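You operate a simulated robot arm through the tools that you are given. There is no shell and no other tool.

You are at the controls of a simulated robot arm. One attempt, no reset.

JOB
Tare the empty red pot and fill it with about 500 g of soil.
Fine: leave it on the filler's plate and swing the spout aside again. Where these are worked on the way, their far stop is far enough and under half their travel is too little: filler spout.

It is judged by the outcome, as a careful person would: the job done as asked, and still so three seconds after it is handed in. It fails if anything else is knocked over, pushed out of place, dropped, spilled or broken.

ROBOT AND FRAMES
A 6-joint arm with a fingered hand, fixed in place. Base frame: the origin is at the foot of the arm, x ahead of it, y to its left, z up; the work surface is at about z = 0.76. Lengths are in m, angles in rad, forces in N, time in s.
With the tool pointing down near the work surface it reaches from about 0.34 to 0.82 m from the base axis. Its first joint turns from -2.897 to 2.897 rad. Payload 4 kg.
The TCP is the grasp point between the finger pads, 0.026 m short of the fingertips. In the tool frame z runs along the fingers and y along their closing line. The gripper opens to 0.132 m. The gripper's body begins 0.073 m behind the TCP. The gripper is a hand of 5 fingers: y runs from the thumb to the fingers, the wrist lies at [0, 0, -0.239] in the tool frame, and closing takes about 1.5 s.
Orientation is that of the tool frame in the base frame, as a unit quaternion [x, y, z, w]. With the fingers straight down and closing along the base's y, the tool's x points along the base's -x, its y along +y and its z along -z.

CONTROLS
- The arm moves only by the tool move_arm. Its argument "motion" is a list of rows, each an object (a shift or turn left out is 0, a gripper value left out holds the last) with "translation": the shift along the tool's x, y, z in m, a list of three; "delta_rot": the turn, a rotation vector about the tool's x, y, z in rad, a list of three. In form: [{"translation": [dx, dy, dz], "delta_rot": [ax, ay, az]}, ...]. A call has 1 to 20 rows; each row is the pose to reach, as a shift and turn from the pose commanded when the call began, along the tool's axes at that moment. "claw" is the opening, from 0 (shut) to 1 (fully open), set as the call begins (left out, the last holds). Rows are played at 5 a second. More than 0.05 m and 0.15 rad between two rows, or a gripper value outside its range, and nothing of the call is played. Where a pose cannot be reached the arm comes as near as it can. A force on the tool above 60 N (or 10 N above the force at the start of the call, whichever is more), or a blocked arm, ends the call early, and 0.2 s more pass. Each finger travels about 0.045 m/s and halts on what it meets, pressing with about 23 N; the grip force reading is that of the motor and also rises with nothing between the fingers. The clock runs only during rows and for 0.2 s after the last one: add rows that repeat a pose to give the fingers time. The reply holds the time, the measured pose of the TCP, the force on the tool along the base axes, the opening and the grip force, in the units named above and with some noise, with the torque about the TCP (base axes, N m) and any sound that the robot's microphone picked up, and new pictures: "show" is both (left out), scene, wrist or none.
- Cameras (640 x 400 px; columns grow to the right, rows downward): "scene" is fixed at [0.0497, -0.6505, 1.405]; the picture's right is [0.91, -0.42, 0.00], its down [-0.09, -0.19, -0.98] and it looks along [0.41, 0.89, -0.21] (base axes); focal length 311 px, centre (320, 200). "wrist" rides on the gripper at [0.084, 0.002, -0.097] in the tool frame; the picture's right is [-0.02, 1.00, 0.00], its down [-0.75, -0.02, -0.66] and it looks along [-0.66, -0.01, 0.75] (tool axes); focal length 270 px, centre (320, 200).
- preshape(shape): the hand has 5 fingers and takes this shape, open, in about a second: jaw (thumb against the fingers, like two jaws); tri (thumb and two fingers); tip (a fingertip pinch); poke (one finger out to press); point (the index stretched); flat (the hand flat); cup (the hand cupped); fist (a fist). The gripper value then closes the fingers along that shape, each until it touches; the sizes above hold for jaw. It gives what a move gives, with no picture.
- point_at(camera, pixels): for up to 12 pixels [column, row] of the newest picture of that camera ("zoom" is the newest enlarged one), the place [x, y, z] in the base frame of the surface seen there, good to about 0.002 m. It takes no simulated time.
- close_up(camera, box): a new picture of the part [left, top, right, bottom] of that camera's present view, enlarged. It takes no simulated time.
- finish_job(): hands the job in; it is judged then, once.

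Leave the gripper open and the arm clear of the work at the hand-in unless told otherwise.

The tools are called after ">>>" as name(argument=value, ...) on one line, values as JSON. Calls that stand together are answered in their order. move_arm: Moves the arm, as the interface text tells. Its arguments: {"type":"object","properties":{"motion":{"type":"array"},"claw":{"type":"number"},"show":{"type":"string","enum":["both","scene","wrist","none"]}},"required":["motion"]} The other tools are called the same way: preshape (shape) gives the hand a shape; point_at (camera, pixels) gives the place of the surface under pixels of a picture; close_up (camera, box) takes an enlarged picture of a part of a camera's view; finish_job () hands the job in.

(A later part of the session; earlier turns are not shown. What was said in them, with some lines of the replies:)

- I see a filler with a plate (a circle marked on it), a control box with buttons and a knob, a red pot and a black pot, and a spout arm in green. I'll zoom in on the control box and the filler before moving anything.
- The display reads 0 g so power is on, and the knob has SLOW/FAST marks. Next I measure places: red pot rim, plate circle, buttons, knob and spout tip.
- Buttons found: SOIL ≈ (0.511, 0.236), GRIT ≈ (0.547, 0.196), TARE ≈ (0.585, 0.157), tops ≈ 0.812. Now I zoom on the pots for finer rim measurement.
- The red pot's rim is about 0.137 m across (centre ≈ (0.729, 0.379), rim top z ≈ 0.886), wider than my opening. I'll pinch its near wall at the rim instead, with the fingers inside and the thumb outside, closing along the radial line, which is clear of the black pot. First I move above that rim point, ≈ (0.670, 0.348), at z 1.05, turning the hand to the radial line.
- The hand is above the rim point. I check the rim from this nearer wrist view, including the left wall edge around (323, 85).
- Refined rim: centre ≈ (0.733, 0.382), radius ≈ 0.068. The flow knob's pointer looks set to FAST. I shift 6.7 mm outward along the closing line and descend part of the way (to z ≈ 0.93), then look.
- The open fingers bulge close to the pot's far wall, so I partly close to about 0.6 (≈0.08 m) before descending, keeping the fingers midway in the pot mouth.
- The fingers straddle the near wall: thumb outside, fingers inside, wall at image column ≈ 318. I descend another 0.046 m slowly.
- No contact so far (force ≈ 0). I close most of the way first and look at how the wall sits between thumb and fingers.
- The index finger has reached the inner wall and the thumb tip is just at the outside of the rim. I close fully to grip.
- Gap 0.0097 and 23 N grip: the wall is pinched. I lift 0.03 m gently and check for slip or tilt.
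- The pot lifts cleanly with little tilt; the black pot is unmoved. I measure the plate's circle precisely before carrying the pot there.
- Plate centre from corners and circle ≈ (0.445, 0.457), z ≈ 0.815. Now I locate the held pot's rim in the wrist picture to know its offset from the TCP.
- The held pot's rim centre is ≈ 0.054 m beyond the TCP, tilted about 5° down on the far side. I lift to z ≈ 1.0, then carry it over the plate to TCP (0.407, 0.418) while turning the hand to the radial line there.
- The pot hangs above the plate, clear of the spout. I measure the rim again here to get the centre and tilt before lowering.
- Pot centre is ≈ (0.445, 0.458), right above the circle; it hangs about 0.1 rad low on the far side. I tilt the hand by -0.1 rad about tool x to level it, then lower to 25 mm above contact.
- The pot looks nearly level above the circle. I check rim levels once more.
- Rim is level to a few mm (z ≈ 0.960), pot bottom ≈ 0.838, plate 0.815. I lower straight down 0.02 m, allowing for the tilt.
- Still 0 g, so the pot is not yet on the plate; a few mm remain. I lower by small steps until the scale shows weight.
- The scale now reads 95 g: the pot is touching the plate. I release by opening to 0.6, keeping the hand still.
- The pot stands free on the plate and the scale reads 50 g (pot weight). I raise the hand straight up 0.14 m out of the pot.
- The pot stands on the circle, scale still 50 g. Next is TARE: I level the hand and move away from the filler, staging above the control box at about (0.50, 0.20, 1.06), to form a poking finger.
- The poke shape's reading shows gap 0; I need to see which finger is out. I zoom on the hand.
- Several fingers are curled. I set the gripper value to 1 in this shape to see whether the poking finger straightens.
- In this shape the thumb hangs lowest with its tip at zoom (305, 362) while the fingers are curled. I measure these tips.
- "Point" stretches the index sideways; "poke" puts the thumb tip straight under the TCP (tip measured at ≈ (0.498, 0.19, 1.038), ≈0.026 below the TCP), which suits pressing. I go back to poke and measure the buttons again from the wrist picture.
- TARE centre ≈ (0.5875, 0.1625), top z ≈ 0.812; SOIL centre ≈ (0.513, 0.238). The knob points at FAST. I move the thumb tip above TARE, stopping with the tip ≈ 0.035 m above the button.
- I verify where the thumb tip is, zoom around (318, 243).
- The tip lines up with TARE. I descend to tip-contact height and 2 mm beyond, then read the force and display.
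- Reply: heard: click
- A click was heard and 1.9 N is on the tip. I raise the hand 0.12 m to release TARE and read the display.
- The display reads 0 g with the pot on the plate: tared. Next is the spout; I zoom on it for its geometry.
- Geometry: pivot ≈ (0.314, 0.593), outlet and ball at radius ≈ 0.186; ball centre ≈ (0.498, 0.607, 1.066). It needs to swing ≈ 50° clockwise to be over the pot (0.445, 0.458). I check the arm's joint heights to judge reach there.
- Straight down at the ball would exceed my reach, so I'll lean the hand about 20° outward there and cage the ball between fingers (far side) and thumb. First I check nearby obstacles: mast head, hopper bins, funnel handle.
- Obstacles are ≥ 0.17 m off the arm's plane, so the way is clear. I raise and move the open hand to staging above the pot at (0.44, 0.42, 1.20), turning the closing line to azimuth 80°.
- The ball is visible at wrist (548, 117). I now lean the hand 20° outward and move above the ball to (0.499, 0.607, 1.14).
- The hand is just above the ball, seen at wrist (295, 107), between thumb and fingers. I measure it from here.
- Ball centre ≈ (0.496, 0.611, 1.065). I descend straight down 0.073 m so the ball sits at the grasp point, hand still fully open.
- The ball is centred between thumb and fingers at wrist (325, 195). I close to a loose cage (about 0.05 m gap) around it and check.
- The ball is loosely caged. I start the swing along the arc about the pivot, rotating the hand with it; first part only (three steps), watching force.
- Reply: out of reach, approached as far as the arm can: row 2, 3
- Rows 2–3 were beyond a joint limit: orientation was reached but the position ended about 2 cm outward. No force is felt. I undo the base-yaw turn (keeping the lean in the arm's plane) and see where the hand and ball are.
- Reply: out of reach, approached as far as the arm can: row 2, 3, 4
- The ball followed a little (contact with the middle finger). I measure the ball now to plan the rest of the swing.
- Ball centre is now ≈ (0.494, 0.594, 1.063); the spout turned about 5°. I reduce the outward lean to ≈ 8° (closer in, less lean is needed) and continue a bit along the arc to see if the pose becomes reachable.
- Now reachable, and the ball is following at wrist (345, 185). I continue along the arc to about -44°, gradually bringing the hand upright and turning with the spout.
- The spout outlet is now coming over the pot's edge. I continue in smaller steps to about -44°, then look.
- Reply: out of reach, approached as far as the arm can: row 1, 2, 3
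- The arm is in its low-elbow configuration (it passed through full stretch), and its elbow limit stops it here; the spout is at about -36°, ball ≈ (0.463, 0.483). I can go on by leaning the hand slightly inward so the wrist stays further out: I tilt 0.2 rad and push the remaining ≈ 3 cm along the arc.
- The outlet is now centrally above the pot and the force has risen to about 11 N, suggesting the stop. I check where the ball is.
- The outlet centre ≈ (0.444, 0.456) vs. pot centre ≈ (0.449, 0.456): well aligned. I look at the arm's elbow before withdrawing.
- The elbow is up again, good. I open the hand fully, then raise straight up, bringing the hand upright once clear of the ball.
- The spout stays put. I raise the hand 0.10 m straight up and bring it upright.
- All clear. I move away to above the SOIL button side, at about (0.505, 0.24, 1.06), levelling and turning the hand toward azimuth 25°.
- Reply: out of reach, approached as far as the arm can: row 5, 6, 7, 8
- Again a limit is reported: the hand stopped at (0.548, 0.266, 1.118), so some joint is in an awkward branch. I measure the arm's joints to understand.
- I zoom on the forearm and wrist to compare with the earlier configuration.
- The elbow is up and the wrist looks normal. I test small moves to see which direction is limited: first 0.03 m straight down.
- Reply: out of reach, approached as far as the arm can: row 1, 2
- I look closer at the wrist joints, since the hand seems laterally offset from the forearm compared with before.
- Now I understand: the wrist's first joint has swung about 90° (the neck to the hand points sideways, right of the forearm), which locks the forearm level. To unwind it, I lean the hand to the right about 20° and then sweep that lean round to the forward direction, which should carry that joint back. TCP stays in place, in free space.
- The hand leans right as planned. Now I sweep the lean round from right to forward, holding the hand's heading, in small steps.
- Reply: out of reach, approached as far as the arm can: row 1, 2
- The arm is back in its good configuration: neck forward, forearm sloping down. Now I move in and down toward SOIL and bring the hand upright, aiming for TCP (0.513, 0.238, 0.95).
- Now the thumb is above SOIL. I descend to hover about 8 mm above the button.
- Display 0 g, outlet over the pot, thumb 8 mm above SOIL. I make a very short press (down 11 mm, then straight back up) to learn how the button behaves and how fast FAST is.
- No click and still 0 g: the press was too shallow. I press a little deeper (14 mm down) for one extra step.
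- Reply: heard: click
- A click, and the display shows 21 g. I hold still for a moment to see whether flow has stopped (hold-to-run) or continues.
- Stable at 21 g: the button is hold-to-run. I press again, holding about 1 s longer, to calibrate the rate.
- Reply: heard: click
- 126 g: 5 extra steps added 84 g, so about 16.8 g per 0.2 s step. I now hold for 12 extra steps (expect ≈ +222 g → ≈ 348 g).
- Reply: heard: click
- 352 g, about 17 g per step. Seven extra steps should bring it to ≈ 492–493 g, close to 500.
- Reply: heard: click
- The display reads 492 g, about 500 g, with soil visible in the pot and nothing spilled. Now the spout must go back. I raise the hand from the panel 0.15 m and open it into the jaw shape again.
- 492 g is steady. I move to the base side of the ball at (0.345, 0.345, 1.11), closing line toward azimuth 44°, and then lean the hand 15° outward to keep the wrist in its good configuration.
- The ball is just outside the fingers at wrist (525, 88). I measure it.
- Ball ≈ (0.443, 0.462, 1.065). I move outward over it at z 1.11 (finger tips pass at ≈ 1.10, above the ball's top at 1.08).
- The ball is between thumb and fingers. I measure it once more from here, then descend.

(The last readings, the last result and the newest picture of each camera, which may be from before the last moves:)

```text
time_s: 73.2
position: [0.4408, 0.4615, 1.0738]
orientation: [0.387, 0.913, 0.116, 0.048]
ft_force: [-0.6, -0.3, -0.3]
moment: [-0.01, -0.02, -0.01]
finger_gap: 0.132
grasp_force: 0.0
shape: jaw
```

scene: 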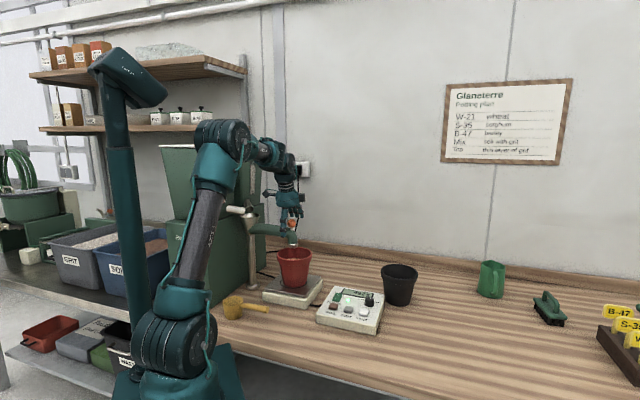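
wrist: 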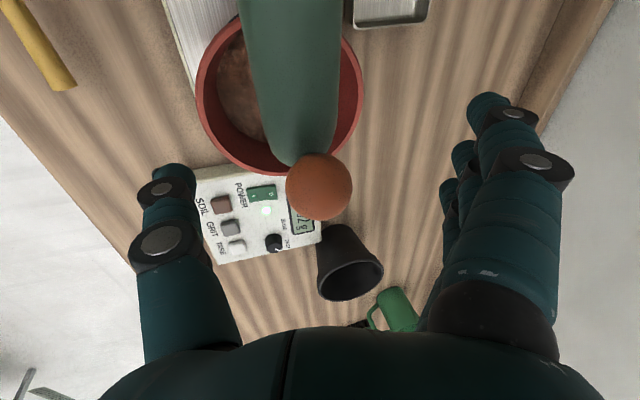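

The ball is centred at wrist (319, 187). I close to a loose cage (≈ 0.042 m gap).

>>> move_arm(motion=[{"translation": [0, 0, 0]}, {"translation": [0, 0, 0]}, {"translation": [0, 0, 0]}, {"translation": [0, 0, 0]}, {"translation": [0, 0, 0]}, {"translation": [0, 0, 0]}], claw=0.32)

>>> close_up(camera="scene", box=[230, 160, 350, 270])

```text
time_s: 74.6
position: [0.4415, 0.4607, 1.0739]
orientation: [0.388, 0.913, 0.117, 0.049]
ft_force: [1.0, -0.2, -0.3]
moment: [0.01, -0.02, 0.02]
finger_gap: 0.0429
grasp_force: 0.1
shape: jaw
```

scene: 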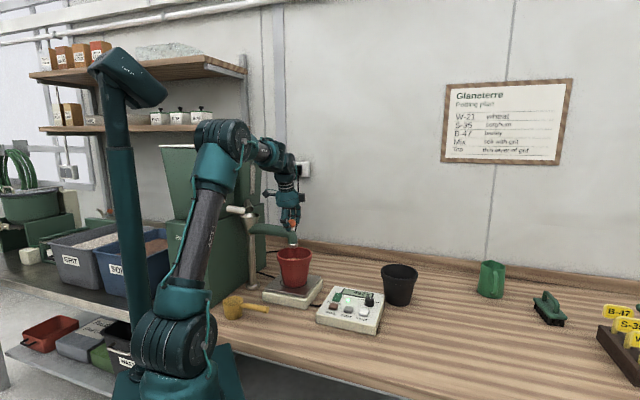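
wrist: 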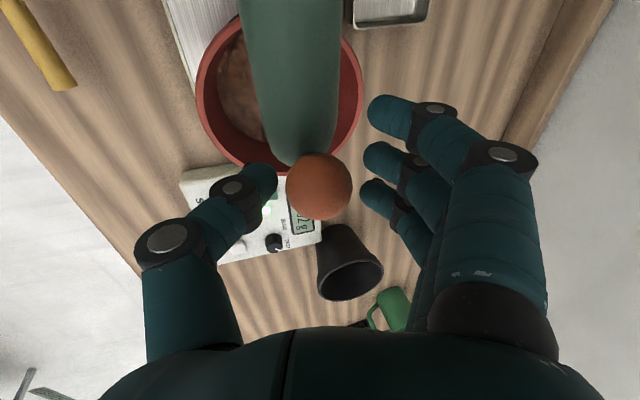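

```text
3.64 times, centred on (290, 215) of scene
```

zoom: 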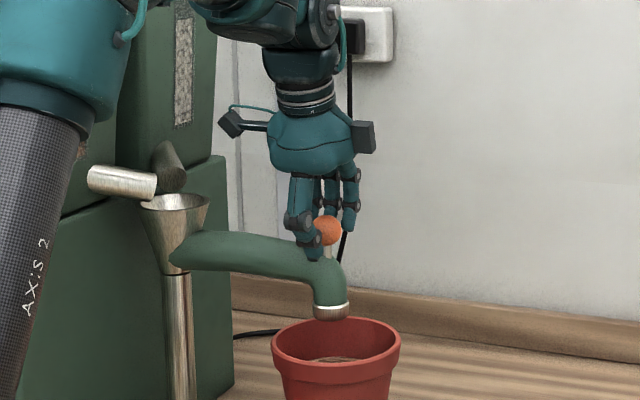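

Thumb just behind the ball, fingers ahead. I swing back along the arc: first five steps, with the lean growing as it goes outward.

>>> move_arm(motion=[{"translation": [0.0006, 0.0146, 0.0038], "delta_rot": [-0.0217, -0.0007, -0.0663]}, {"translation": [0.0025, 0.0291, 0.0076], "delta_rot": [-0.0434, -0.0029, -0.1326]}, {"translation": [0.0057, 0.0434, 0.0113], "delta_rot": [-0.0651, -0.0065, -0.1989]}, {"translation": [0.01, 0.0575, 0.015], "delta_rot": [-0.0868, -0.0116, -0.2652]}, {"translation": [0.0155, 0.071, 0.0185], "delta_rot": [-0.1085, -0.0181, -0.3315]}])

>>> close_up(camera="scene", box=[230, 160, 350, 270])

```text
time_s: 75.8
position: [0.484, 0.5229, 1.0727]
orientation: [0.229, 0.956, 0.153, 0.097]
ft_force: [-0.5, -0.4, -0.2]
moment: [-0.03, 0.03, -0.02]
finger_gap: 0.0428
grasp_force: 0.1
shape: jaw
```

scene: 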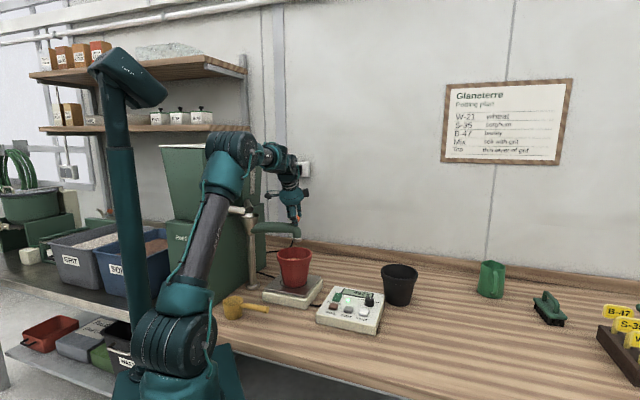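
wrist: 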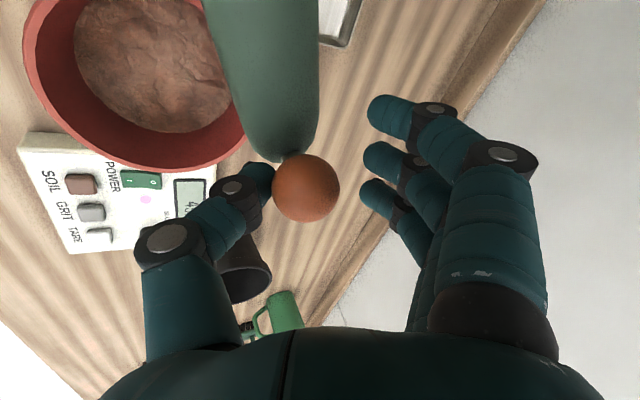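

```text
3.64 times, centred on (290, 215) of scene
```

zoom: 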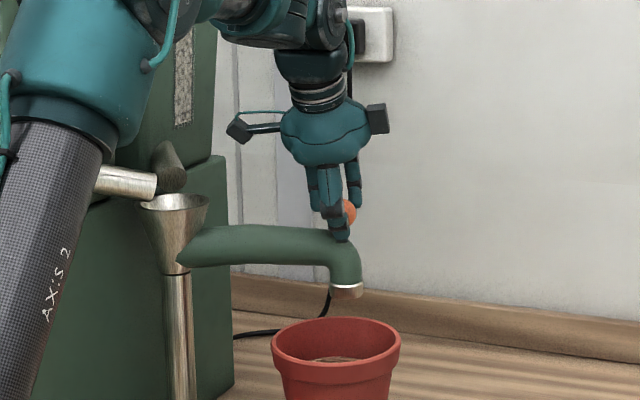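

The spout is swinging back well, ball against the thumb. I continue the remaining arc to about +5°, the original position.

>>> move_arm(motion=[{"translation": [0.0021, 0.0144, 0.0049], "delta_rot": [-0.0163, -0.0062, -0.0553]}, {"translation": [0.0054, 0.0284, 0.0096], "delta_rot": [-0.0324, -0.0132, -0.1106]}, {"translation": [0.0101, 0.0424, 0.0141], "delta_rot": [-0.0481, -0.0212, -0.1659]}, {"translation": [0.0158, 0.0558, 0.0182], "delta_rot": [-0.0634, -0.0302, -0.2212]}, {"translation": [0.0228, 0.069, 0.0221], "delta_rot": [-0.0785, -0.04, -0.2765]}])

>>> close_up(camera="scene", box=[230, 160, 350, 270])

```text
time_s: 77.0
position: [0.4978, 0.599, 1.0729]
orientation: [0.095, 0.97, 0.17, 0.146]
ft_force: [-0.4, -0.8, 0.4]
moment: [-0.03, -0.01, 0.02]
finger_gap: 0.043
grasp_force: 0.0
shape: jaw
```

scene: 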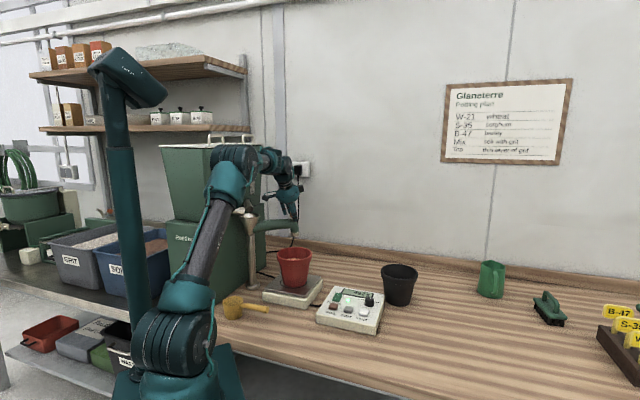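
wrist: 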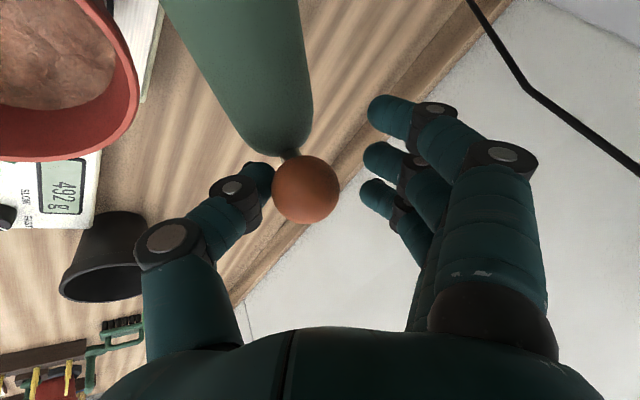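

```text
3.64 times, centred on (290, 215) of scene
```

zoom: 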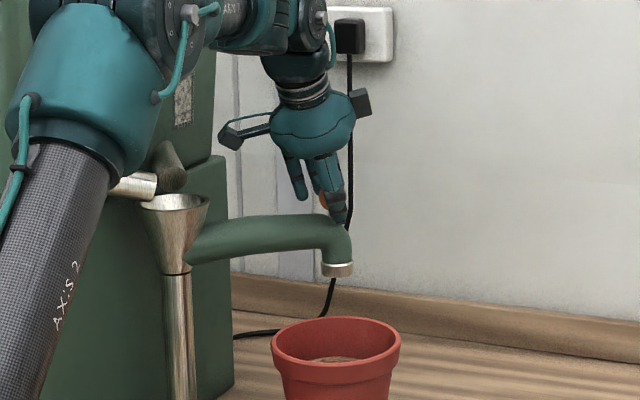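

Nearly at the original place; no stop felt yet. I push two more small steps until the stop.

>>> move_arm(motion=[{"translation": [0.0022, 0.0069, 0.0021]}, {"translation": [0.0044, 0.0138, 0.0043]}, {"translation": [0.0058, 0.0174, 0.0053]}, {"translation": [0.0072, 0.0211, 0.0064]}])

>>> close_up(camera="scene", box=[230, 160, 350, 270])

```text
time_s: 78.0
position: [0.4957, 0.6206, 1.0731]
orientation: [0.095, 0.97, 0.171, 0.144]
ft_force: [-0.1, -2.3, 0.1]
moment: [-0.03, -0.03, -0.01]
finger_gap: 0.0438
grasp_force: 0.1
shape: jaw
```

scene: 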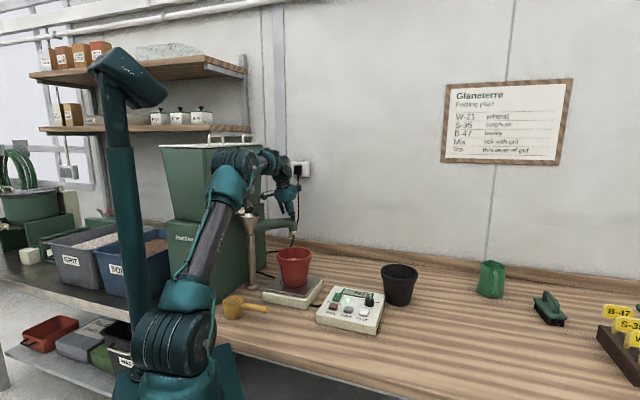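
wrist: 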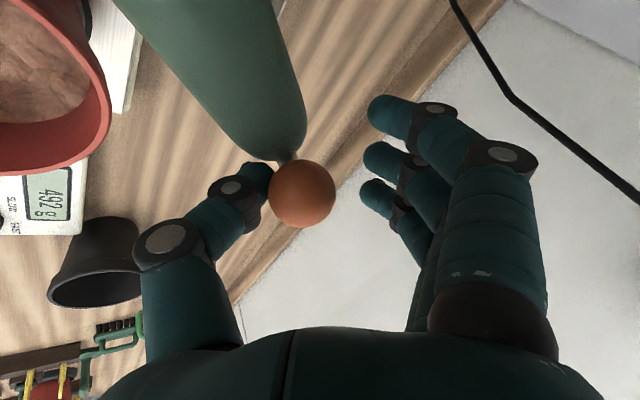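

```text
3.64 times, centred on (290, 215) of scene
```

zoom: 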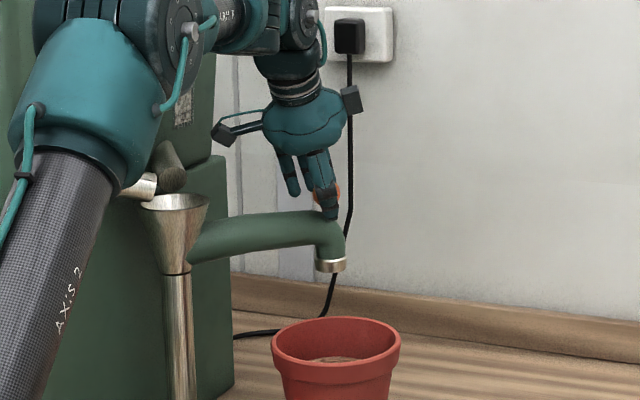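

Force of 2.3 N has begun: close to the stop. I check the ball's place against its start (0.496, 0.610).

>>> point_at(camera="wrist", pixels=[[302, 192], [302, 175], [285, 192], [320, 192]])

>>> point_at(camera="zoom", pixels=[[331, 266], [318, 264], [345, 262], [330, 240]])

```text
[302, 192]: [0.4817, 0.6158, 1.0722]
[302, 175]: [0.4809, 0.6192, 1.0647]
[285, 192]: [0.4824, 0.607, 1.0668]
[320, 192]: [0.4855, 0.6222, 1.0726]
```

```text
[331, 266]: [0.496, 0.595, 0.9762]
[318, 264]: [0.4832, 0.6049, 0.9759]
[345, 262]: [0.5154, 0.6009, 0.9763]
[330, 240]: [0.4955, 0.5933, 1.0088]
```

The outlet is back at its original place (0.496, 0.595), at its stop. I open the hand fully in place.

>>> move_arm(motion=[{"translation": [0, -0.003, 0]}, {"translation": [0, -0.004, 0]}, {"translation": [0, -0.004, 0]}, {"translation": [0, -0.004, 0]}, {"translation": [0, -0.004, 0]}, {"translation": [0, -0.004, 0]}], claw=1)

```text
time_s: 79.4
position: [0.4941, 0.6183, 1.0725]
orientation: [0.094, 0.97, 0.171, 0.144]
ft_force: [1.1, -0.4, 0.6]
moment: [0.02, -0.01, 0.03]
finger_gap: 0.132
grasp_force: 0.1
shape: jaw
```

scene: 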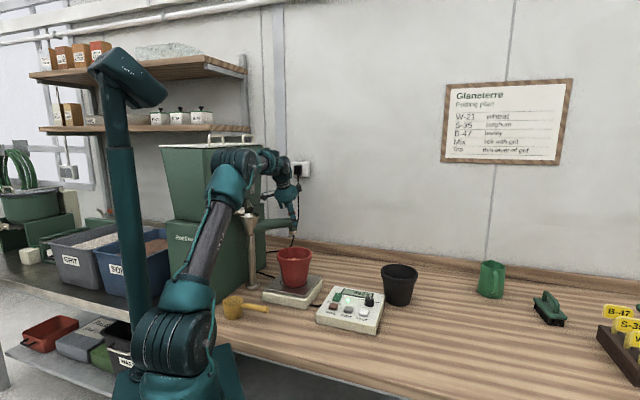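
wrist: 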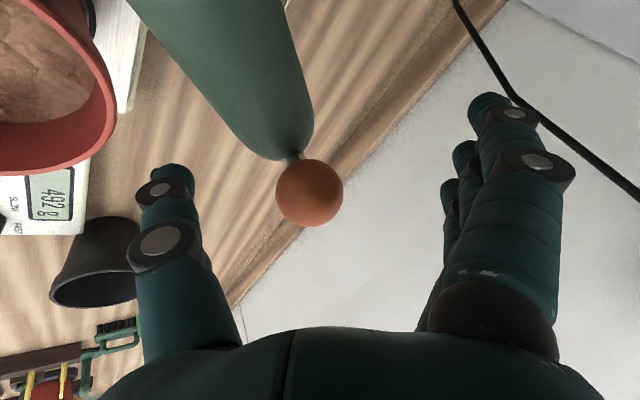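

Ball free between open fingers. I raise 35 mm straight up, then retreat inward and up toward the base, passing over the ball.

>>> move_arm(motion=[{"translation": [-0.0044, 0.0063, -0.0157]}, {"translation": [-0.0088, 0.0125, -0.0315]}, {"translation": [-0.0088, 0.0125, -0.0315]}, {"translation": [0.003, -0.0099, -0.0481]}, {"translation": [0.0147, -0.0323, -0.0647]}, {"translation": [0.0265, -0.0547, -0.0814]}, {"translation": [0.0382, -0.0771, -0.098]}, {"translation": [0.05, -0.0995, -0.1146]}])

>>> close_up(camera="scene", box=[200, 130, 400, 330])

```text
time_s: 81.2
position: [0.3982, 0.5019, 1.1259]
orientation: [0.094, 0.97, 0.17, 0.145]
ft_force: [0.3, -0.2, -0.9]
moment: [0.01, -0.05, -0.04]
finger_gap: 0.1317
grasp_force: 0.1
shape: jaw
```

scene: 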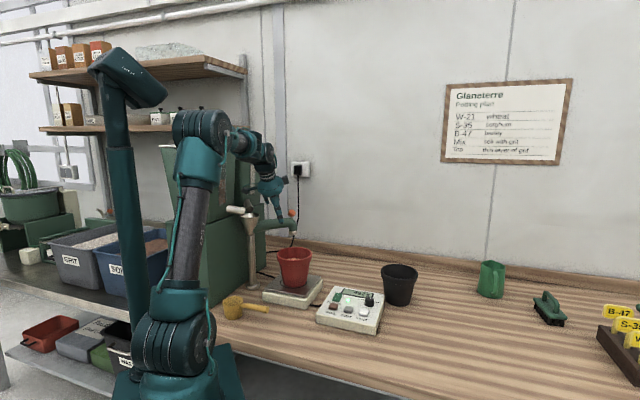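
wrist: 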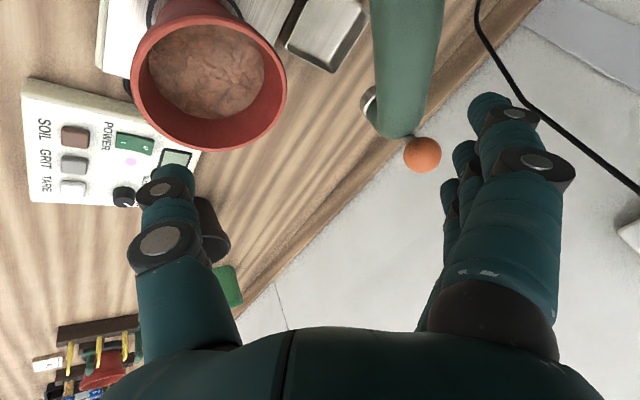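

```text
2.00 times, centred on (300, 230) of scene
```

zoom: 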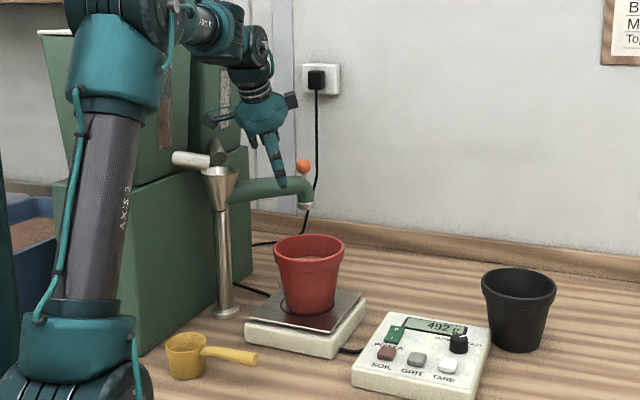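

All clear; the spout is aside and the display still reads 492 g. I move the hand up and away from the work.

>>> move_arm(motion=[{"translation": [-0.0041, -0.0217, -0.0242]}, {"translation": [-0.0083, -0.0434, -0.0483]}, {"translation": [-0.0124, -0.0652, -0.0725]}, {"translation": [-0.0165, -0.0869, -0.0966]}, {"translation": [-0.0207, -0.1086, -0.1208]}, {"translation": [-0.0248, -0.1303, -0.1449]}, {"translation": [-0.0248, -0.1303, -0.1449]}])

>>> close_up(camera="scene", box=[210, 190, 420, 330])

>>> close_up(camera="scene", box=[240, 205, 340, 310])

```text
time_s: 82.8
position: [0.3589, 0.3318, 1.2168]
orientation: [0.095, 0.97, 0.171, 0.144]
ft_force: [0.6, 0.3, 0.0]
moment: [-0.02, -0.01, -0.01]
finger_gap: 0.1318
grasp_force: 0.0
shape: jaw
```

scene: 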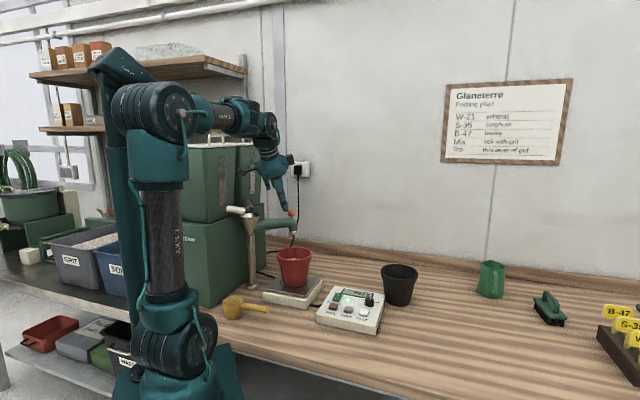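
wrist: 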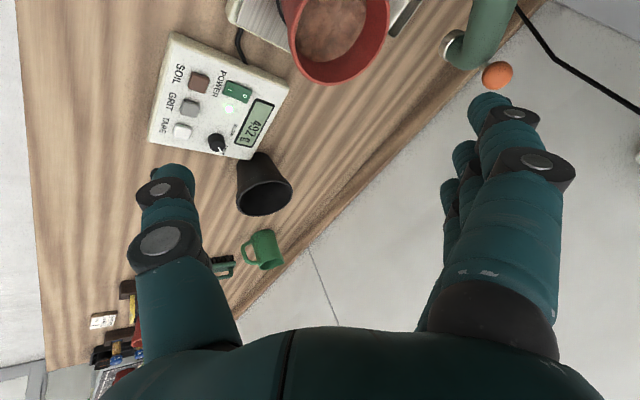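

```text
2.86 times, centred on (315, 260) of scene
```

zoom: 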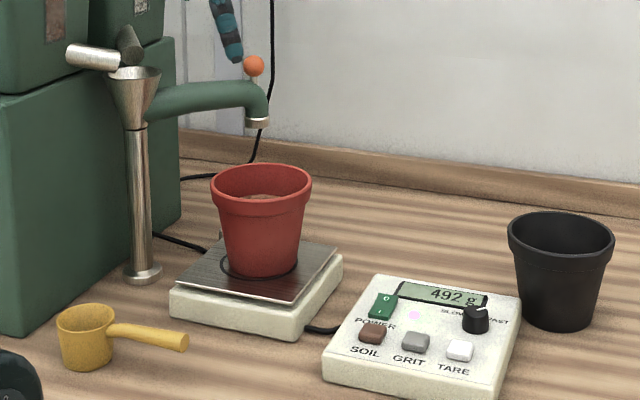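

```text
3.81 times, centred on (290, 258) of scene
```

zoom: 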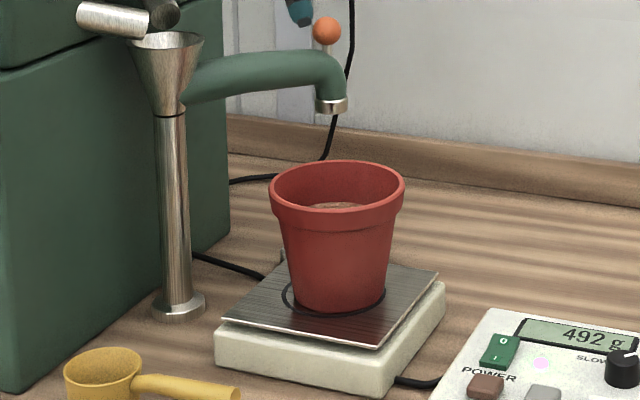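

The red pot stands upright on the filler's plate with soil in it. It was tared empty, and the display holds steady at 492 g. The spout is back at its original stop, nothing else has moved, and the open hand is well clear. I hand the job in.

>>> finish_job()

```text
The job is handed in.
```

I tared the empty red pot and filled it with 492 g of soil, about 8 g under your 500 g target. I've handed the job in; no verdict has come back yet.

- **Pot:** it stands upright on the circle of the filler's plate. The scale read 50 g with the empty pot, and 0 g after I pressed TARE.
- **Soil:** I ran SOIL in short bursts with the knob left on FAST. The display stayed at 492 g afterwards. I saw nothing spilled.
- **Spout:** it swung over the pot for filling and is back where it started, within about 2 mm.
- **Rest of the bench:** the black pot and everything else look untouched. The hand is open and about 0.25 m above the pot's rim.
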